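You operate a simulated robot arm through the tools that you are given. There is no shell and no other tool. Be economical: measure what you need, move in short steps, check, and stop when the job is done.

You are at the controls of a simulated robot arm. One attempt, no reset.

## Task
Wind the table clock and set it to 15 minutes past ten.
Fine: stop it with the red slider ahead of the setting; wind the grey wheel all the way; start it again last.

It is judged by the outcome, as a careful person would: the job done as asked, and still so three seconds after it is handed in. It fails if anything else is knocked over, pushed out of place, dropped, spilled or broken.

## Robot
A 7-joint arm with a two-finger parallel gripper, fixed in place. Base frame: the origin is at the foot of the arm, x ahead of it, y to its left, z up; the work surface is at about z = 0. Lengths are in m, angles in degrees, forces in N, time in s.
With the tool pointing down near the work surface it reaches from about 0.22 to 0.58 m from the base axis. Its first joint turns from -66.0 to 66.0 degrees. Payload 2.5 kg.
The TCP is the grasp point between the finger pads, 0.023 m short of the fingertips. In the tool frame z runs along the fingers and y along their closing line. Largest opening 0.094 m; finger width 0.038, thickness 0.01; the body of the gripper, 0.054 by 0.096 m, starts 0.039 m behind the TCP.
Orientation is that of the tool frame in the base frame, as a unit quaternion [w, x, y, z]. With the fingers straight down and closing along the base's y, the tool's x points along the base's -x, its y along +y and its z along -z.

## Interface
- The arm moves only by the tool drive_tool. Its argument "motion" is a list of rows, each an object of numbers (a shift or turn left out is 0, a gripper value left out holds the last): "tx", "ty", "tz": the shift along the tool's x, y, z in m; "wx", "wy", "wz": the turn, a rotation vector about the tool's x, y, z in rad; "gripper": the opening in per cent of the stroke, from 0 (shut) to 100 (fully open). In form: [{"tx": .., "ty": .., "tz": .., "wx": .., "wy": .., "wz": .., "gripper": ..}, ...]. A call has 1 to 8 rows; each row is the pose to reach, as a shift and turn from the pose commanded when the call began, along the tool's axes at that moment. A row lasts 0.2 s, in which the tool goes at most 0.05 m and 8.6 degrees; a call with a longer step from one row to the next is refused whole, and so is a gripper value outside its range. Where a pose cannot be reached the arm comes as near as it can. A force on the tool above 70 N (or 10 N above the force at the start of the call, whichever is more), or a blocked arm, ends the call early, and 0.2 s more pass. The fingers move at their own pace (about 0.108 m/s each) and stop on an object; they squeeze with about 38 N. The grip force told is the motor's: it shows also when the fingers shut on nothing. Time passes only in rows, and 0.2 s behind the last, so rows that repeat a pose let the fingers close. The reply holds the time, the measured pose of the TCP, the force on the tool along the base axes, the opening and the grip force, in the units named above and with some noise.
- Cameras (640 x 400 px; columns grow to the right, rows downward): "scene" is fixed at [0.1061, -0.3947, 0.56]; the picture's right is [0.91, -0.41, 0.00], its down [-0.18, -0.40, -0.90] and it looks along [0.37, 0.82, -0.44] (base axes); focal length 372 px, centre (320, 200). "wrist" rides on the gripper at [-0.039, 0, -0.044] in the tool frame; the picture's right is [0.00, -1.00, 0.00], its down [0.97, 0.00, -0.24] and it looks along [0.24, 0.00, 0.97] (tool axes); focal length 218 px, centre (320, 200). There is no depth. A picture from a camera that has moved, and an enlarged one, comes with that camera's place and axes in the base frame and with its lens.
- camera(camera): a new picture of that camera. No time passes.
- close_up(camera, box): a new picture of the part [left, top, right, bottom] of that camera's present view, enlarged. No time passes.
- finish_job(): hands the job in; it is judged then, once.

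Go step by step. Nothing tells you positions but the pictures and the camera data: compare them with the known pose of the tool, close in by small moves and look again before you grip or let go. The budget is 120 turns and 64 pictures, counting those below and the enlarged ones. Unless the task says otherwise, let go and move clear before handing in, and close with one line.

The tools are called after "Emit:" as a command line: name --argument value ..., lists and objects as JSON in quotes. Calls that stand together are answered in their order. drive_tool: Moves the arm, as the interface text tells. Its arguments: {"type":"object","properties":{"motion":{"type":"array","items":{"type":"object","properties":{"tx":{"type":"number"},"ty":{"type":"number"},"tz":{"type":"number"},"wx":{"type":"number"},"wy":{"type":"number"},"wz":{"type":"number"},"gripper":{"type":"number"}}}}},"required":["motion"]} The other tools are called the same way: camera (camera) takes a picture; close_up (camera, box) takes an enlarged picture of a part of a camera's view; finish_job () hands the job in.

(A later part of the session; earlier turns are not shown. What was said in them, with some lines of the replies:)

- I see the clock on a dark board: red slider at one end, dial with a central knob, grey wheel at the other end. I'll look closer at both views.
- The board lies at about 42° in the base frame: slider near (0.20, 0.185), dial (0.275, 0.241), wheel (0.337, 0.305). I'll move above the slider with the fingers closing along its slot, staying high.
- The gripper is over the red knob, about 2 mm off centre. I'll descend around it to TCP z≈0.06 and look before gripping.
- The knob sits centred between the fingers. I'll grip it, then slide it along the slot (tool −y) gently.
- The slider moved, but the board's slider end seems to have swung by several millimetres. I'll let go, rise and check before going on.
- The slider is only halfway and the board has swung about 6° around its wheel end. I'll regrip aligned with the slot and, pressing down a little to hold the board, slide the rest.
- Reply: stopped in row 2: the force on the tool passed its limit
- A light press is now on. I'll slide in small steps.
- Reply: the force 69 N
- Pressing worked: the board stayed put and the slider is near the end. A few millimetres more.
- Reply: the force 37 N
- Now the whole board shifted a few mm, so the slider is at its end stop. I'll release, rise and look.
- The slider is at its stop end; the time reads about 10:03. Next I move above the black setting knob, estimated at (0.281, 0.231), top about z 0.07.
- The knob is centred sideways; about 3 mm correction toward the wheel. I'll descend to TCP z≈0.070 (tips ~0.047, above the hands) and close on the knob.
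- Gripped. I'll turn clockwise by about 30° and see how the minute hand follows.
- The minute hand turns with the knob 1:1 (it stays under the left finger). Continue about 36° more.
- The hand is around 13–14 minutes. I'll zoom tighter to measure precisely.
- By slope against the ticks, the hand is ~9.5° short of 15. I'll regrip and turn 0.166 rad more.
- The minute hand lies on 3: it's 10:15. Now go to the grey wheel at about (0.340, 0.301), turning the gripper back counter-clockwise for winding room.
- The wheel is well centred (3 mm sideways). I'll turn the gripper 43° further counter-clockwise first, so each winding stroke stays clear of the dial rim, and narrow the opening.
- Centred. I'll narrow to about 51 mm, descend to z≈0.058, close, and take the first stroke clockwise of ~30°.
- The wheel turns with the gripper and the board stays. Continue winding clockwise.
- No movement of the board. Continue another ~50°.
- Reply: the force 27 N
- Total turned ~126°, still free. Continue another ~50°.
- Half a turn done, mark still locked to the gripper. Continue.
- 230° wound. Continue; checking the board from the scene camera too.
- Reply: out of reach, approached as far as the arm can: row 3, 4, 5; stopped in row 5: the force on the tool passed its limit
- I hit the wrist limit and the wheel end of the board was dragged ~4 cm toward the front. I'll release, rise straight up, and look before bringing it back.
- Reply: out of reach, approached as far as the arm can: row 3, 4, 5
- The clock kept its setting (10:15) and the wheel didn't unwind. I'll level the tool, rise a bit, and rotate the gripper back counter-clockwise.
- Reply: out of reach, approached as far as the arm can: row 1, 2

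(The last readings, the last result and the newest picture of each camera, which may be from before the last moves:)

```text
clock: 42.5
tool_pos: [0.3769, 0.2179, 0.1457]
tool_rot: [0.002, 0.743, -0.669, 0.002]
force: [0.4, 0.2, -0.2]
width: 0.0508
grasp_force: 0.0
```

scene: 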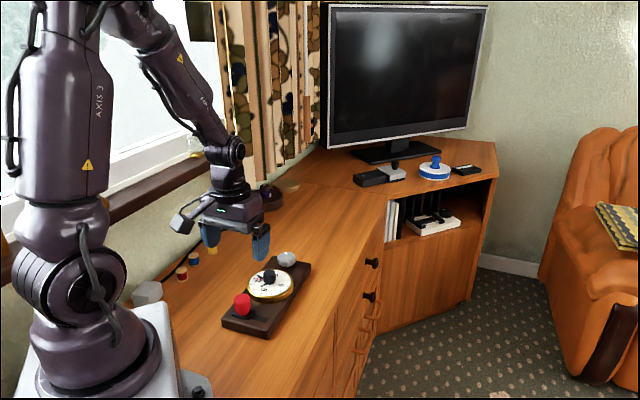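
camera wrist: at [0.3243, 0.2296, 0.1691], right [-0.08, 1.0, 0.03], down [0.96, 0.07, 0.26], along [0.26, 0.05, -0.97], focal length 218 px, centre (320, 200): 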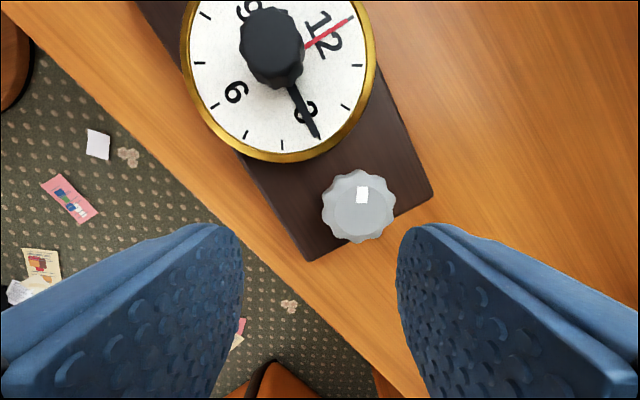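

Yaw is now +96°. I'll move above the wheel's present place (~(0.358, 0.260)) and rotate another 20°.

Emit:
drive_tool --motion '[{"tx": -0.015, "ty": 0.005, "tz": 0.01, "wz": -0.12}, {"tx": -0.03, "ty": 0.01, "tz": 0.025, "wz": -0.24}, {"tx": -0.0443, "ty": 0.0145, "tz": 0.036, "wz": -0.35}, {"tx": -0.0443, "ty": 0.0145, "tz": 0.046, "wz": -0.35}]'

Emit:
camera --camera "wrist"

```text
clock: 43.5
tool_pos: [0.3604, 0.2599, 0.1]
tool_rot: [0.002, 0.849, -0.529, 0.002]
force: [0.8, -0.5, -0.4]
width: 0.0505
grasp_force: 0.0
```

```text
21 pictures are left
camera wrist: at [0.342, 0.2937, 0.1441], right [0.9, 0.44, 0.0], down [0.43, -0.87, 0.25], along [0.11, -0.22, -0.97], focal length 218 px, centre (320, 200)
```

wrist: 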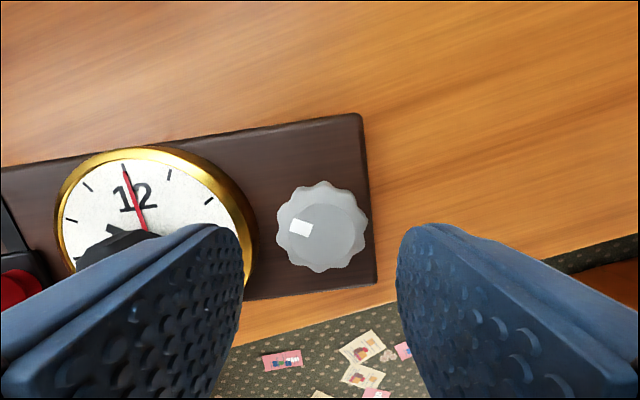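

Wheel centred with a 3.5 mm correction. Descend, grip, then translate the wheel end back toward where it was.

Emit:
drive_tool --motion '[{"tx": -0.0035, "ty": -0.001}, {"tx": -0.0035, "ty": -0.001, "tz": 0.018}, {"tx": -0.0035, "ty": -0.001, "tz": 0.032}, {"tx": -0.0035, "ty": -0.001, "tz": 0.042}, {"tx": -0.0035, "ty": -0.001, "tz": 0.042, "gripper": 20}, {"tx": -0.0035, "ty": -0.001, "tz": 0.042}]'

Emit:
close_up --camera "scene" --box '[210, 225, 322, 335]'

```text
clock: 44.9
tool_pos: [0.3596, 0.2621, 0.0603]
tool_rot: [0.001, 0.848, -0.53, 0.002]
force: [-4.0, 0.4, 25.2]
width: 0.0427
grasp_force: 38.1
```

```text
3.64 times, centred on (266, 280) of scene
camera zoom: at [0.106, -0.3948, 0.5599], right [0.91, -0.41, 0.0], down [-0.18, -0.4, -0.9], along [0.37, 0.82, -0.44], focal length 1352 px, centre (516, -91)
```

zoom: 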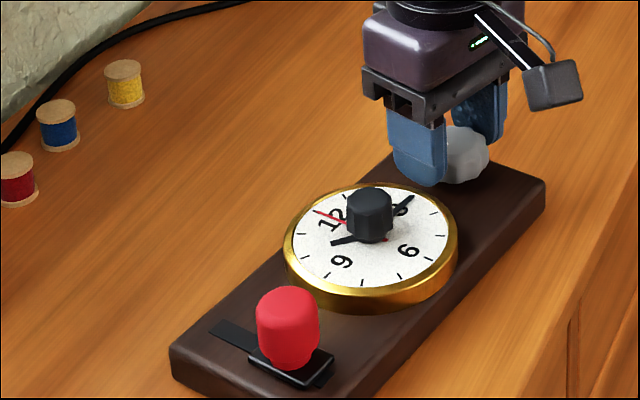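

I'll lift a couple of mm to relieve contact and drag the wheel end back (+y, −x).

Emit:
drive_tool --motion '[{"tz": -0.002}, {"tx": -0.008, "tz": -0.002}, {"tx": -0.016, "tz": -0.002}, {"tx": -0.024, "tz": -0.002}, {"tx": -0.033, "tz": -0.002}, {"tx": -0.0415, "tz": -0.002}]'

Emit:
close_up --camera "scene" --box '[210, 225, 322, 335]'

```text
clock: 46.3
tool_pos: [0.3389, 0.2992, 0.0601]
tool_rot: [0.003, 0.848, -0.529, 0.003]
force: [2.3, -7.7, 3.6]
width: 0.0428
grasp_force: 38.5
```

```text
3.64 times, centred on (266, 280) of scene
camera zoom: at [0.1061, -0.3947, 0.56], right [0.91, -0.41, 0.0], down [-0.18, -0.4, -0.9], along [0.37, 0.82, -0.44], focal length 1352 px, centre (516, -91)
```

zoom: 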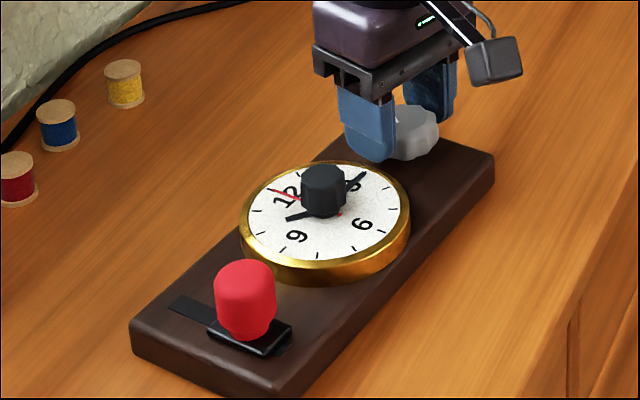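

The board is back to near its original spot (a bit rotated; I'll fix that with the slider grip later). Now wind on clockwise, checking for the end stop.

Emit:
drive_tool --motion '[{"wz": 0.14}, {"wz": 0.28}, {"wz": 0.42}, {"wz": 0.56}, {"wz": 0.7}, {"wz": 0.84}, {"wz": 0.98}, {"wz": 1.12}]'

Emit:
close_up --camera "scene" --box '[210, 225, 322, 335]'

```text
clock: 48.1
tool_pos: [0.3396, 0.2998, 0.0604]
tool_rot: [-0.002, -0.436, 0.9, -0.004]
force: [1.2, -3.9, -0.5]
width: 0.0424
grasp_force: 37.8
```

```text
3.64 times, centred on (266, 280) of scene
camera zoom: at [0.1061, -0.3947, 0.56], right [0.91, -0.41, 0.0], down [-0.18, -0.4, -0.9], along [0.37, 0.82, -0.44], focal length 1352 px, centre (516, -91)
```

zoom: 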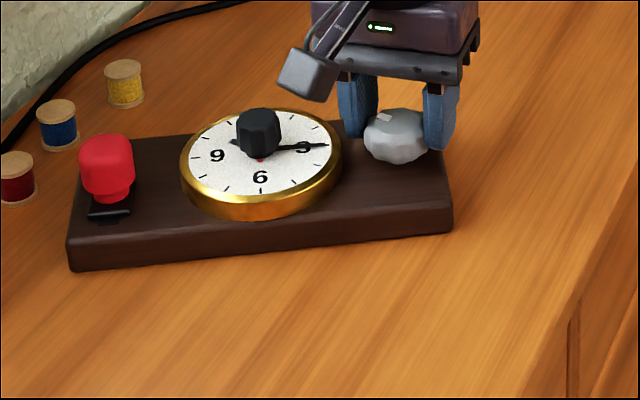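

The whole board swung with the wheel this time — the spring is fully wound. Nothing was touched, but the board needs swinging back. I'll release and rise.

Emit:
drive_tool --motion '[{"gripper": 54}, {"gripper": 54}, {"tz": -0.03}, {"tz": -0.06}, {"tz": -0.1}]'

Emit:
close_up --camera "scene" --box '[190, 215, 322, 345]'

Emit:
camera --camera "wrist"

```text
clock: 49.3
tool_pos: [0.3377, 0.2997, 0.162]
tool_rot: [-0.001, -0.437, 0.899, -0.004]
force: [-0.5, 0.7, 0.1]
width: 0.0509
grasp_force: 0.1
```

```text
3.08 times, centred on (256, 280) of scene
camera zoom: at [0.1061, -0.3947, 0.56], right [0.91, -0.41, 0.0], down [-0.18, -0.4, -0.9], along [0.37, 0.82, -0.44], focal length 1144 px, centre (517, -46)
```

zoom: 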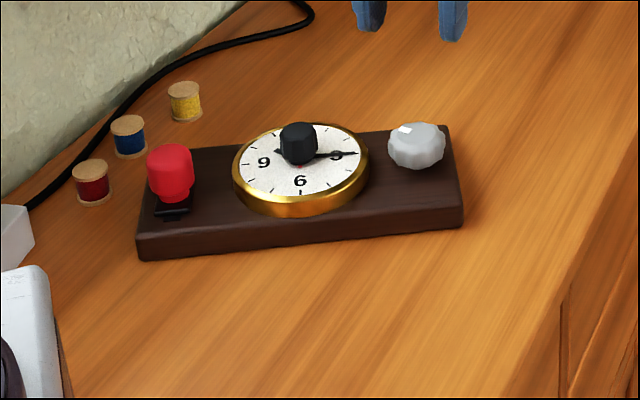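

```text
16 pictures are left
camera wrist: at [0.3619, 0.3298, 0.2055], right [0.79, -0.62, 0.0], down [-0.6, -0.76, 0.24], along [-0.15, -0.19, -0.97], focal length 218 px, centre (320, 200)
```

wrist: 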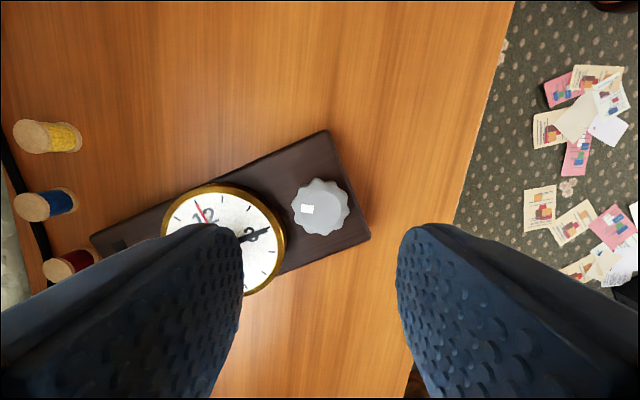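

Spools are untouched. I'll move above the red knob, now at about (0.157, 0.314), with the fingers closing along the slot.

Emit:
drive_tool --motion '[{"tx": 0.0125, "ty": 0.0188, "wz": 0.12, "gripper": 80}, {"tx": 0.025, "ty": 0.0377, "wz": 0.24}, {"tx": 0.0374, "ty": 0.0565, "wz": 0.36}, {"tx": 0.0498, "ty": 0.0753, "wz": 0.48}, {"tx": 0.0623, "ty": 0.0941, "wz": 0.6}, {"tx": 0.0747, "ty": 0.113, "wz": 0.72}, {"tx": 0.0872, "ty": 0.1318, "wz": 0.84}, {"tx": 0.0996, "ty": 0.1506, "wz": 0.96}]'

Emit:
camera --camera "wrist"

```text
clock: 51.1
tool_pos: [0.1594, 0.314, 0.1583]
tool_rot: [0.001, 0.028, 1.0, -0.004]
force: [8.4, -16.3, 11.6]
width: 0.0752
grasp_force: 0.0
```

```text
15 pictures are left
camera wrist: at [0.1965, 0.3118, 0.2038], right [-0.06, -1.0, 0.01], down [-0.97, 0.06, 0.24], along [-0.24, 0.0, -0.97], focal length 218 px, centre (320, 200)
```

wrist: 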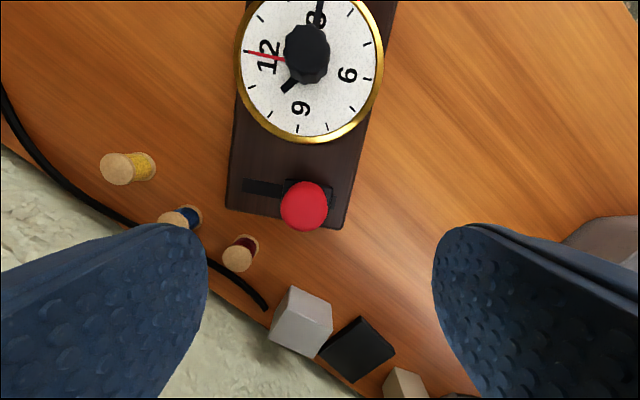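

There's a sideways force, as if the wrist is touching the wall or sill. I'll back off right away and look.

Emit:
drive_tool --motion '[{"tx": -0.01, "ty": -0.02}, {"tx": -0.02, "ty": -0.04}]'

Emit:
camera --camera "scene"

```text
clock: 51.7
tool_pos: [0.176, 0.2754, 0.1596]
tool_rot: [0.001, 0.028, 1.0, -0.002]
force: [-0.4, 0.7, 0.5]
width: 0.0752
grasp_force: 0.0
```

```text
14 pictures are left
```

scene: 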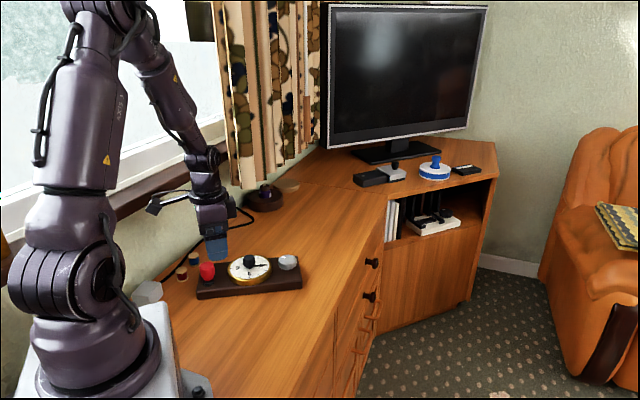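

The boom on the gripper's tool‑+x side probably touched the sill. I'll rotate the gripper to about +60° so the boom points away from the wall, staying in place.

Emit:
drive_tool --motion '[{"wz": -0.138, "gripper": 50}, {"wz": -0.275}, {"wz": -0.413}, {"wz": -0.55}, {"wz": -0.688}, {"wz": -0.825}, {"wz": -0.963}, {"wz": -1.1}]'

Emit:
camera --camera "wrist"

```text
clock: 53.5
tool_pos: [0.1773, 0.274, 0.1594]
tool_rot: [-0.001, -0.499, 0.866, -0.004]
force: [0.0, 0.1, -0.3]
width: 0.0467
grasp_force: 0.1
```

```text
13 pictures are left
camera wrist: at [0.1962, 0.307, 0.2038], right [0.87, -0.5, 0.01], down [-0.49, -0.84, 0.24], along [-0.12, -0.21, -0.97], focal length 218 px, centre (320, 200)
```

wrist: 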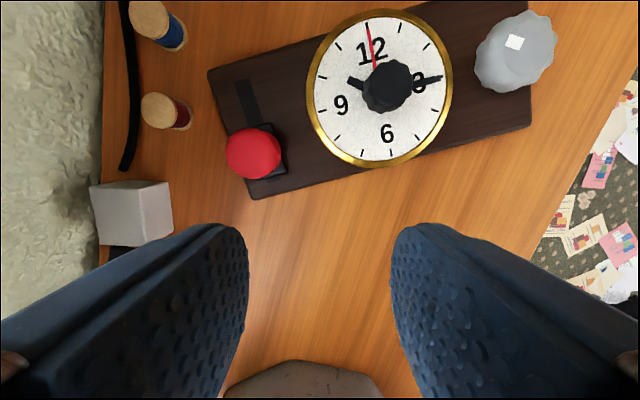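

Knob measured at about (0.157, 0.323). I'll approach it at z≈0.10 and check for forces.

Emit:
drive_tool --motion '[{"tx": -0.011, "ty": 0.014, "tz": 0.01}, {"tx": -0.022, "ty": 0.028, "tz": 0.025}, {"tx": -0.0324, "ty": 0.0418, "tz": 0.04}, {"tx": -0.0324, "ty": 0.0418, "tz": 0.055}]'

Emit:
camera --camera "wrist"

```text
clock: 54.5
tool_pos: [0.1576, 0.3243, 0.1051]
tool_rot: [0.0, -0.499, 0.866, -0.003]
force: [-0.9, -0.6, -1.5]
width: 0.0469
grasp_force: 0.0
```

```text
12 pictures are left
camera wrist: at [0.1767, 0.3564, 0.1488], right [0.86, -0.5, 0.0], down [-0.49, -0.84, 0.24], along [-0.12, -0.21, -0.97], focal length 218 px, centre (320, 200)
```

wrist: 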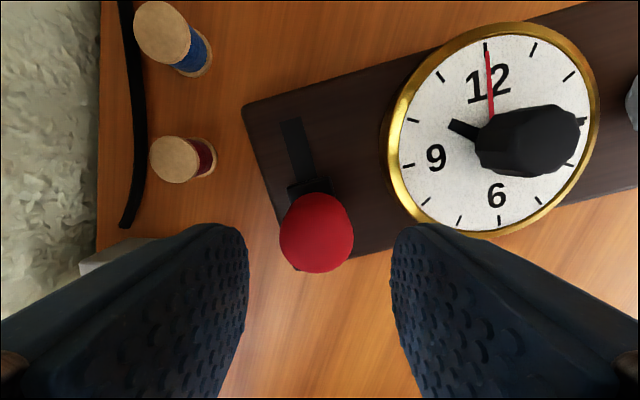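

No contact forces, the knob is centred (4 mm correction). Descend and grip.

Emit:
drive_tool --motion '[{"tx": -0.004, "ty": 0.001, "tz": 0.015}, {"tx": -0.004, "ty": 0.001, "tz": 0.032}, {"tx": -0.004, "ty": 0.001, "tz": 0.044}, {"tx": -0.004, "ty": 0.001, "tz": 0.044, "gripper": 15}, {"tx": -0.004, "ty": 0.001, "tz": 0.044}]'

```text
clock: 55.7
tool_pos: [0.1584, 0.3272, 0.0606]
tool_rot: [-0.001, -0.499, 0.867, -0.002]
force: [-3.3, 1.8, 4.4]
width: 0.0308
grasp_force: 37.9
```

Gripped. I'll swing the board back on an arc about the wheel, in two halves; the push is toward the slider's present (stop) end.

Emit:
drive_tool --motion '[{"tx": 0.0087, "ty": -0.004, "tz": -0.001, "wz": -0.052}, {"tx": 0.0174, "ty": -0.008, "tz": -0.001, "wz": -0.105}, {"tx": 0.0256, "ty": -0.0128, "tz": -0.001, "wz": -0.157}, {"tx": 0.0339, "ty": -0.0176, "tz": -0.001, "wz": -0.21}, {"tx": 0.0416, "ty": -0.0233, "tz": -0.001, "wz": -0.262}, {"tx": 0.0493, "ty": -0.029, "tz": -0.001, "wz": -0.315}, {"tx": 0.0563, "ty": -0.0355, "tz": -0.001, "wz": -0.367}, {"tx": 0.0634, "ty": -0.042, "tz": -0.001, "wz": -0.42}]'

Emit:
close_up --camera "scene" --box '[190, 215, 322, 345]'

```text
clock: 57.5
tool_pos: [0.1625, 0.2511, 0.0616]
tool_rot: [-0.001, -0.67, 0.743, -0.003]
force: [2.7, 0.0, -0.5]
width: 0.0307
grasp_force: 38.0
```

```text
3.08 times, centred on (256, 280) of scene
camera zoom: at [0.1061, -0.3947, 0.56], right [0.91, -0.41, 0.0], down [-0.18, -0.4, -0.9], along [0.37, 0.82, -0.44], focal length 1144 px, centre (517, -46)
```

zoom: 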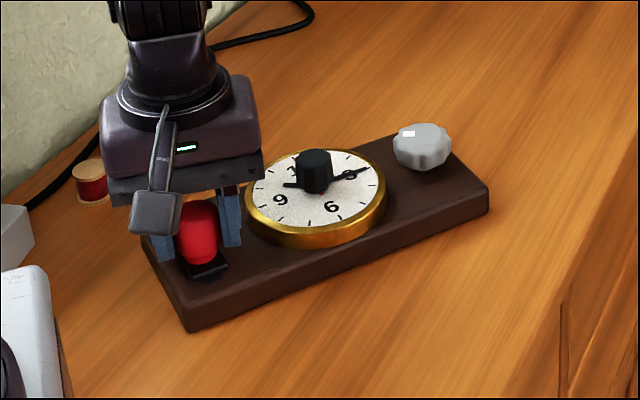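

Swinging back well with nothing touched. Second half of the arc.

Emit:
drive_tool --motion '[{"tx": 0.0087, "ty": -0.004, "wz": -0.052}, {"tx": 0.0174, "ty": -0.008, "wz": -0.105}, {"tx": 0.0256, "ty": -0.0128, "wz": -0.157}, {"tx": 0.0339, "ty": -0.0176, "wz": -0.21}, {"tx": 0.0493, "ty": -0.029, "wz": -0.315}, {"tx": 0.0634, "ty": -0.042, "wz": -0.42}, {"tx": 0.07, "ty": -0.049, "wz": -0.472}, {"tx": 0.0763, "ty": -0.0563, "wz": -0.525}]'

Emit:
close_up --camera "scene" --box '[190, 215, 322, 345]'

```text
clock: 59.3
tool_pos: [0.2108, 0.1667, 0.0633]
tool_rot: [0.002, 0.838, -0.545, 0.002]
force: [1.6, 0.8, 0.1]
width: 0.0308
grasp_force: 38.1
```

```text
3.08 times, centred on (256, 280) of scene
camera zoom: at [0.1061, -0.3947, 0.56], right [0.91, -0.41, 0.0], down [-0.18, -0.4, -0.9], along [0.37, 0.82, -0.44], focal length 1144 px, centre (517, -46)
```

zoom: 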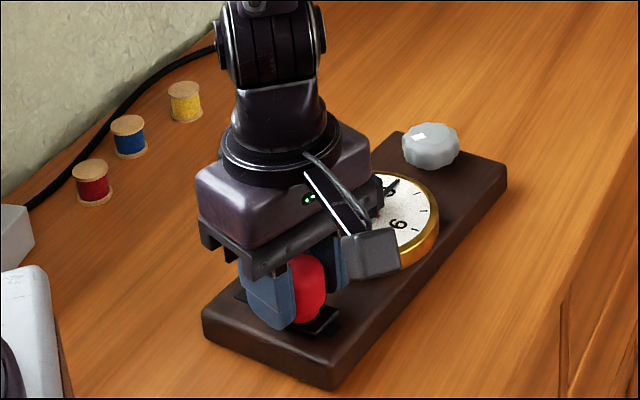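

The board is close to its original pose again. Before starting it, I'll verify the winding is truly at its end: release and return to the wheel for a short test turn.

Emit:
drive_tool --motion '[{"gripper": 50}, {"gripper": 50}, {"tz": -0.03}, {"tz": -0.06}, {"tz": -0.09}]'

Emit:
drive_tool --motion '[{"tx": -0.0076, "ty": -0.0214, "wz": 0.085, "gripper": 54}, {"tx": -0.0152, "ty": -0.0429, "wz": 0.17}, {"tx": -0.0227, "ty": -0.0643, "wz": 0.255}, {"tx": -0.0303, "ty": -0.0857, "wz": 0.34}, {"tx": -0.0379, "ty": -0.1072, "wz": 0.425}, {"tx": -0.0454, "ty": -0.1286, "wz": 0.51}, {"tx": -0.053, "ty": -0.15, "wz": 0.595}, {"tx": -0.0606, "ty": -0.1715, "wz": 0.68}]'

Emit:
camera --camera "wrist"

```text
clock: 60.5
tool_pos: [0.2124, 0.1698, 0.153]
tool_rot: [0.003, 0.839, -0.545, 0.002]
force: [-0.5, -0.4, 0.0]
width: 0.047
grasp_force: 0.1
```

```text
clock: 62.3
tool_pos: [0.3445, 0.2953, 0.1521]
tool_rot: [-0.001, -0.608, 0.794, -0.003]
force: [-0.9, 0.2, 1.3]
width: 0.0509
grasp_force: 0.0
```

```text
9 pictures are left
camera wrist: at [0.3527, 0.3318, 0.1955], right [0.97, -0.26, 0.0], down [-0.25, -0.94, 0.25], along [-0.06, -0.24, -0.97], focal length 218 px, centre (320, 200)
```

wrist: 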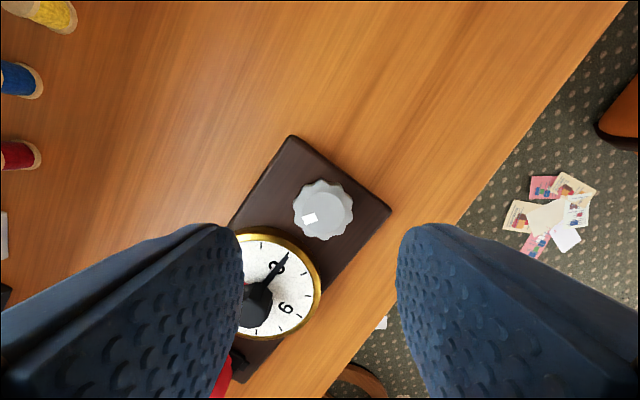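

Let me measure the mark relative to the board precisely before the test turn.

Emit:
close_up --camera "wrist" --box '[230, 130, 400, 250]'

```text
3.33 times, centred on (315, 190) of wrist
camera zoom: at [0.3527, 0.3318, 0.1955], right [0.97, -0.26, 0.0], down [-0.25, -0.94, 0.25], along [-0.06, -0.24, -0.97], focal length 728 px, centre (337, 233)
```

zoom: 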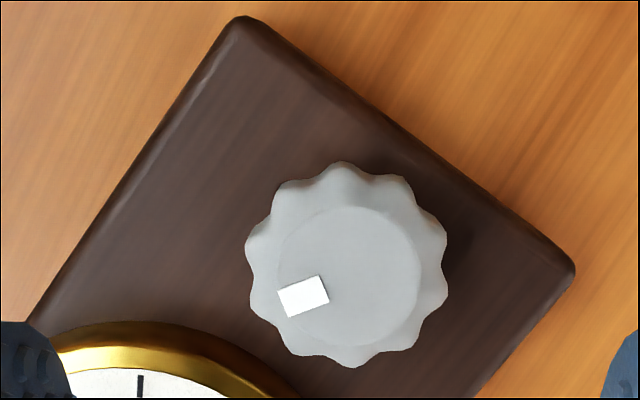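

Wheel has turned ~240° from the start. Now grip gently and test-turn ~15° clockwise.

Emit:
drive_tool --motion '[{"tx": 0.002, "ty": -0.002, "tz": 0.03}, {"tx": 0.002, "ty": -0.002, "tz": 0.06}, {"tx": 0.002, "ty": -0.002, "tz": 0.08}, {"tx": 0.002, "ty": -0.002, "tz": 0.092}, {"tx": 0.002, "ty": -0.002, "tz": 0.092, "gripper": 20}, {"tx": 0.002, "ty": -0.002, "tz": 0.092}]'

Emit:
drive_tool --motion '[{"wz": 0.07}, {"wz": 0.14}, {"wz": 0.21}, {"wz": 0.26}]'

Emit:
close_up --camera "scene" --box '[190, 215, 322, 345]'

```text
clock: 63.7
tool_pos: [0.3456, 0.2936, 0.0601]
tool_rot: [-0.001, -0.609, 0.793, -0.004]
force: [3.0, -4.2, 10.4]
width: 0.0425
grasp_force: 37.8
```

```text
clock: 64.7
tool_pos: [0.3439, 0.2923, 0.0601]
tool_rot: [-0.001, -0.501, 0.865, -0.004]
force: [3.9, -1.2, 4.1]
width: 0.0422
grasp_force: 37.9
```

```text
3.08 times, centred on (256, 280) of scene
camera zoom: at [0.1061, -0.3947, 0.56], right [0.91, -0.41, 0.0], down [-0.18, -0.4, -0.9], along [0.37, 0.82, -0.44], focal length 1144 px, centre (517, -46)
```

zoom: 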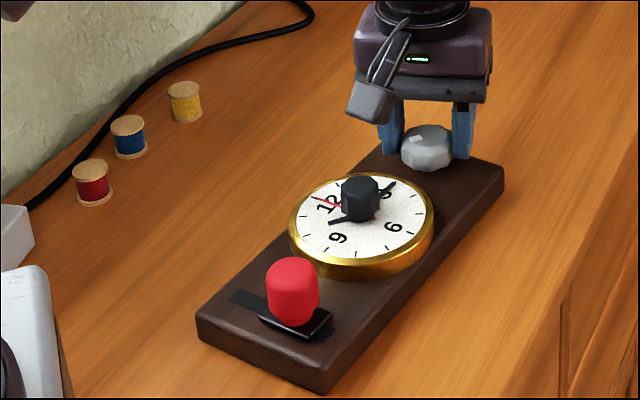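

The board barely moved, so the wheel still turned — perhaps not fully wound. Continue with a light press in a small step.

Emit:
drive_tool --motion '[{"tz": 0.0005, "wz": 0.08}, {"tz": 0.0005, "wz": 0.16}, {"tz": 0.0005, "wz": 0.24}, {"tz": 0.0005, "wz": 0.32}, {"tz": 0.0005, "wz": 0.4}]'

Emit:
close_up --camera "scene" --box '[190, 215, 322, 345]'

```text
clock: 65.9
tool_pos: [0.3457, 0.2904, 0.0597]
tool_rot: [-0.001, -0.318, 0.948, -0.004]
force: [-2.5, -4.0, 8.4]
width: 0.0424
grasp_force: 38.0
```

```text
3.08 times, centred on (256, 280) of scene
camera zoom: at [0.1061, -0.3947, 0.5599], right [0.91, -0.41, 0.0], down [-0.18, -0.4, -0.9], along [0.37, 0.82, -0.44], focal length 1144 px, centre (517, -46)
```

zoom: 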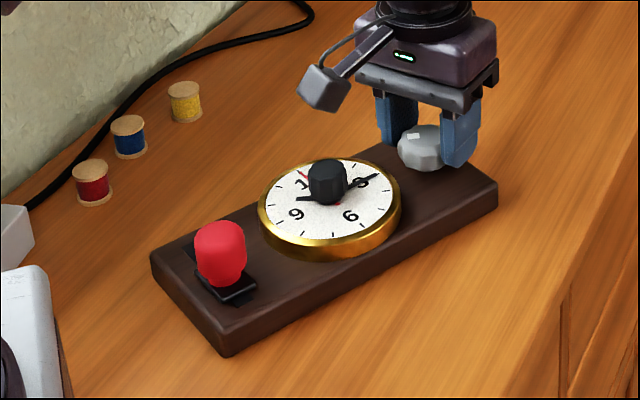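

Now the board swings with the wheel again. I'll make one more check with a firmer press (≈30–50 N) holding the board, to be sure it is a hard stop.

Emit:
drive_tool --motion '[{"tz": 0.001}, {"tz": 0.0015}, {"tz": 0.002}]'

Emit:
drive_tool --motion '[{"wz": 0.06}, {"wz": 0.12}, {"wz": 0.18}, {"wz": 0.24}]'

Emit:
close_up --camera "scene" --box '[190, 215, 322, 345]'

```text
clock: 66.7
tool_pos: [0.3439, 0.2906, 0.059]
tool_rot: [0.0, -0.318, 0.948, -0.004]
force: [-15.6, -17.6, 45.3]
width: 0.0424
grasp_force: 38.2
```

```text
clock: 67.7
tool_pos: [0.3465, 0.2927, 0.0613]
tool_rot: [0.004, -0.201, 0.979, -0.001]
force: [10.6, 5.4, 21.0]
width: 0.0428
grasp_force: 38.1
```

```text
3.08 times, centred on (256, 280) of scene
camera zoom: at [0.106, -0.3948, 0.5599], right [0.91, -0.41, 0.0], down [-0.18, -0.4, -0.9], along [0.37, 0.82, -0.44], focal length 1144 px, centre (517, -46)
```

zoom: 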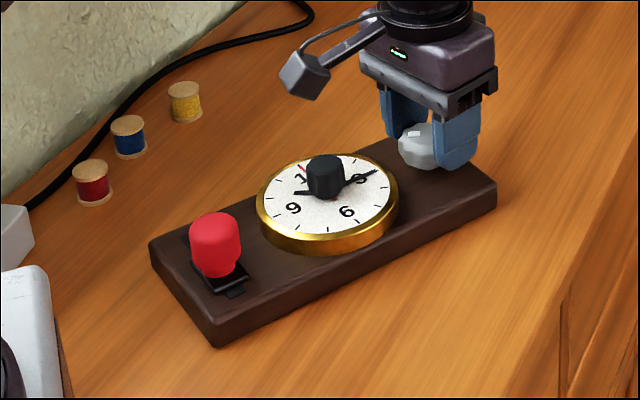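

The board turned much less than the tool; I need to see whether the wheel wound further or slipped in the grip.

Emit:
camera --camera "wrist"

```text
4 pictures are left
camera wrist: at [0.3811, 0.3065, 0.104], right [0.4, -0.92, 0.0], down [-0.89, -0.38, 0.23], along [-0.21, -0.1, -0.97], focal length 218 px, centre (320, 200)
```

wrist: 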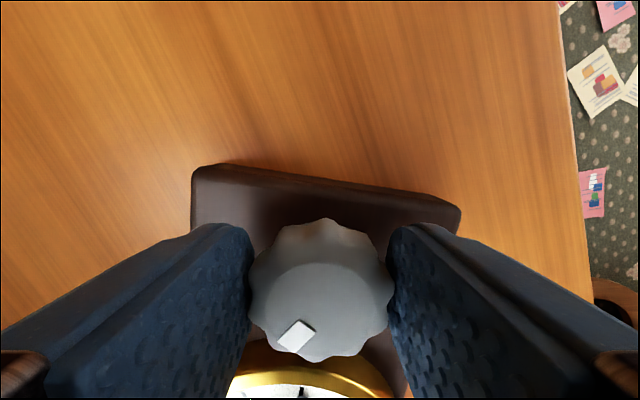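

The mark shows the wheel slipped in the grip while its angle to the board stayed the same (~245° total): it is at its hard stop, fully wound. I'll release and go to the red knob at about (0.170, 0.229).

Emit:
drive_tool --motion '[{"gripper": 54}, {"gripper": 54}, {"tz": -0.03}, {"tz": -0.06}, {"tz": -0.09}]'

Emit:
drive_tool --motion '[{"tx": 0.0235, "ty": 0.0013, "wz": -0.059}, {"tx": 0.0469, "ty": 0.0026, "wz": -0.118}, {"tx": 0.0704, "ty": 0.004, "wz": -0.176}, {"tx": 0.0938, "ty": 0.0053, "wz": -0.235}, {"tx": 0.1173, "ty": 0.0066, "wz": -0.294}, {"tx": 0.1408, "ty": 0.008, "wz": -0.353}, {"tx": 0.1642, "ty": 0.0093, "wz": -0.411}, {"tx": 0.1877, "ty": 0.0106, "tz": 0.01, "wz": -0.47}]'

Emit:
camera --camera "wrist"

```text
clock: 68.9
tool_pos: [0.3431, 0.2898, 0.1473]
tool_rot: [0.0, -0.203, 0.979, -0.003]
force: [0.5, 0.8, 0.0]
width: 0.0508
grasp_force: 0.0
```

```text
clock: 70.7
tool_pos: [0.1706, 0.2269, 0.137]
tool_rot: [0.001, -0.426, 0.905, -0.003]
force: [0.0, -0.8, -0.5]
width: 0.0509
grasp_force: 0.0
```

```text
3 pictures are left
camera wrist: at [0.1934, 0.2556, 0.1807], right [0.77, -0.64, 0.01], down [-0.62, -0.75, 0.24], along [-0.15, -0.19, -0.97], focal length 218 px, centre (320, 200)
```

wrist: 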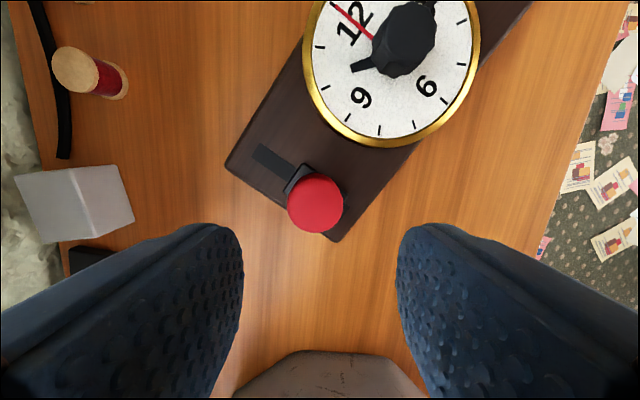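

Knob at about (0.172, 0.233), no contact. Descend, grip, and swing the board back ~24° about the wheel.

Emit:
drive_tool --motion '[{"tx": -0.0063, "ty": 0.0025, "tz": 0.025}, {"tx": -0.0063, "ty": 0.0025, "tz": 0.05}, {"tx": -0.0063, "ty": 0.0025, "tz": 0.066}, {"tx": -0.0063, "ty": 0.0025, "tz": 0.0765}, {"tx": -0.0063, "ty": 0.0025, "tz": 0.0765, "gripper": 15}, {"tx": -0.0063, "ty": 0.0025, "tz": 0.0765}]'

Emit:
drive_tool --motion '[{"tx": 0.0063, "ty": -0.0111, "tz": -0.001, "wz": -0.07}, {"tx": 0.012, "ty": -0.0225, "tz": -0.001, "wz": -0.14}, {"tx": 0.0167, "ty": -0.0344, "tz": -0.001, "wz": -0.21}, {"tx": 0.0206, "ty": -0.0465, "tz": -0.001, "wz": -0.279}, {"tx": 0.0237, "ty": -0.0589, "tz": -0.001, "wz": -0.349}, {"tx": 0.0259, "ty": -0.0715, "tz": -0.001, "wz": -0.419}]'

```text
clock: 72.1
tool_pos: [0.171, 0.2313, 0.0609]
tool_rot: [-0.001, -0.426, 0.905, -0.003]
force: [-2.4, -0.9, 2.6]
width: 0.0314
grasp_force: 38.0
```

```text
clock: 73.5
tool_pos: [0.2086, 0.1673, 0.0637]
tool_rot: [0.0, -0.605, 0.796, -0.003]
force: [1.2, 0.5, 0.1]
width: 0.031
grasp_force: 38.3
```

Board swung back. Now press lightly for hold and slide toward the start end.

Emit:
drive_tool --motion '[{"tz": 0.0015}, {"tz": 0.003}]'

```text
clock: 74.1
tool_pos: [0.2084, 0.1672, 0.0607]
tool_rot: [-0.002, -0.605, 0.796, -0.004]
force: [-8.3, -0.6, 33.1]
width: 0.0315
grasp_force: 38.3
```

33 N of hold-down. Slide 32 mm in small steps toward the start end.

Emit:
drive_tool --motion '[{"tx": -0.0021, "ty": 0.0034, "tz": 0.0003}, {"tx": -0.0042, "ty": 0.0068, "tz": 0.0003}, {"tx": -0.0063, "ty": 0.0102, "tz": 0.0003}, {"tx": -0.0084, "ty": 0.0136, "tz": 0.0003}, {"tx": -0.0106, "ty": 0.017, "tz": 0.0003}, {"tx": -0.0127, "ty": 0.0204, "tz": 0.0003}, {"tx": -0.0148, "ty": 0.0238, "tz": 0.0003}, {"tx": -0.0169, "ty": 0.0272, "tz": 0.0003}]'

Emit:
close_up --camera "scene" --box '[190, 215, 322, 345]'

```text
clock: 75.9
tool_pos: [0.1891, 0.1913, 0.0592]
tool_rot: [0.0, -0.605, 0.796, -0.003]
force: [12.7, 0.4, 17.8]
width: 0.0315
grasp_force: 38.4
```

```text
3.08 times, centred on (256, 280) of scene
camera zoom: at [0.1061, -0.3948, 0.5599], right [0.91, -0.41, 0.0], down [-0.18, -0.4, -0.9], along [0.37, 0.82, -0.44], focal length 1144 px, centre (517, -46)
```

zoom: 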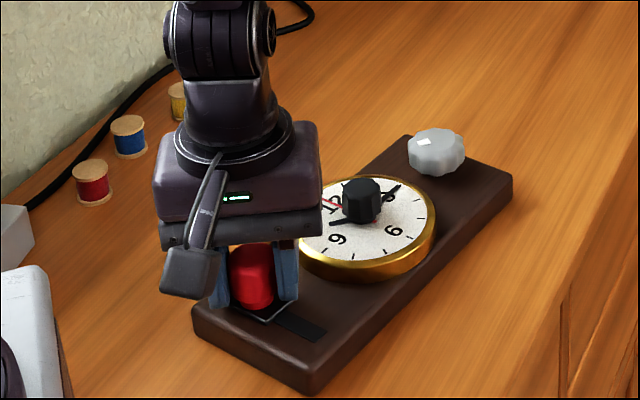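

The slider looks to be at or near the start end. I'll push 5 mm more to be sure, then release and rise.

Emit:
drive_tool --motion '[{"tx": -0.0013, "ty": 0.0021}, {"tx": -0.0026, "ty": 0.0042}, {"tx": -0.0026, "ty": 0.0042}]'

Emit:
drive_tool --motion '[{"gripper": 50}, {"gripper": 50}, {"tz": -0.03}, {"tz": -0.06}, {"tz": -0.1}, {"tz": -0.13}]'

Emit:
close_up --camera "wrist" --box '[220, 0, 460, 220]'

```text
clock: 76.7
tool_pos: [0.1829, 0.1912, 0.0586]
tool_rot: [-0.003, -0.604, 0.797, -0.005]
force: [7.5, -12.4, 29.8]
width: 0.0311
grasp_force: 38.6
```

```text
clock: 78.1
tool_pos: [0.1827, 0.1934, 0.1875]
tool_rot: [-0.002, -0.604, 0.797, -0.004]
force: [-0.7, -0.6, 0.7]
width: 0.0474
grasp_force: 0.1
```

```text
1.82 times, centred on (340, 110) of wrist
camera zoom: at [0.1916, 0.2305, 0.2331], right [0.96, -0.27, 0.0], down [-0.26, -0.93, 0.25], along [-0.06, -0.24, -0.97], focal length 397 px, centre (284, 364)
```

zoom: 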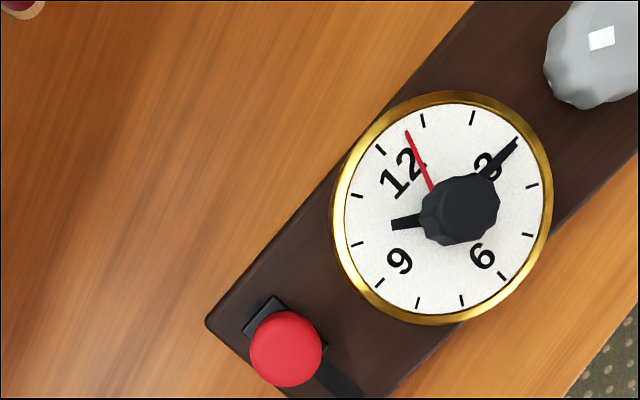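

The second hand has left 12, so the clock is running again. It shows 10:15, the wheel is wound to its stop, the slider is at the start end, and the gripper is clear.

Emit:
finish_job

```text
The job is handed in.
```

The clock is wound to its stop, set to 10:15 and running again. I stopped it with the red slider before setting it and started it last. While winding, I dragged and swung the clock's board on the table. I moved it back, so it sits close to where it started but not exactly there. The gripper also brushed something, probably the window sill, once. I saw nothing else on the table moved.
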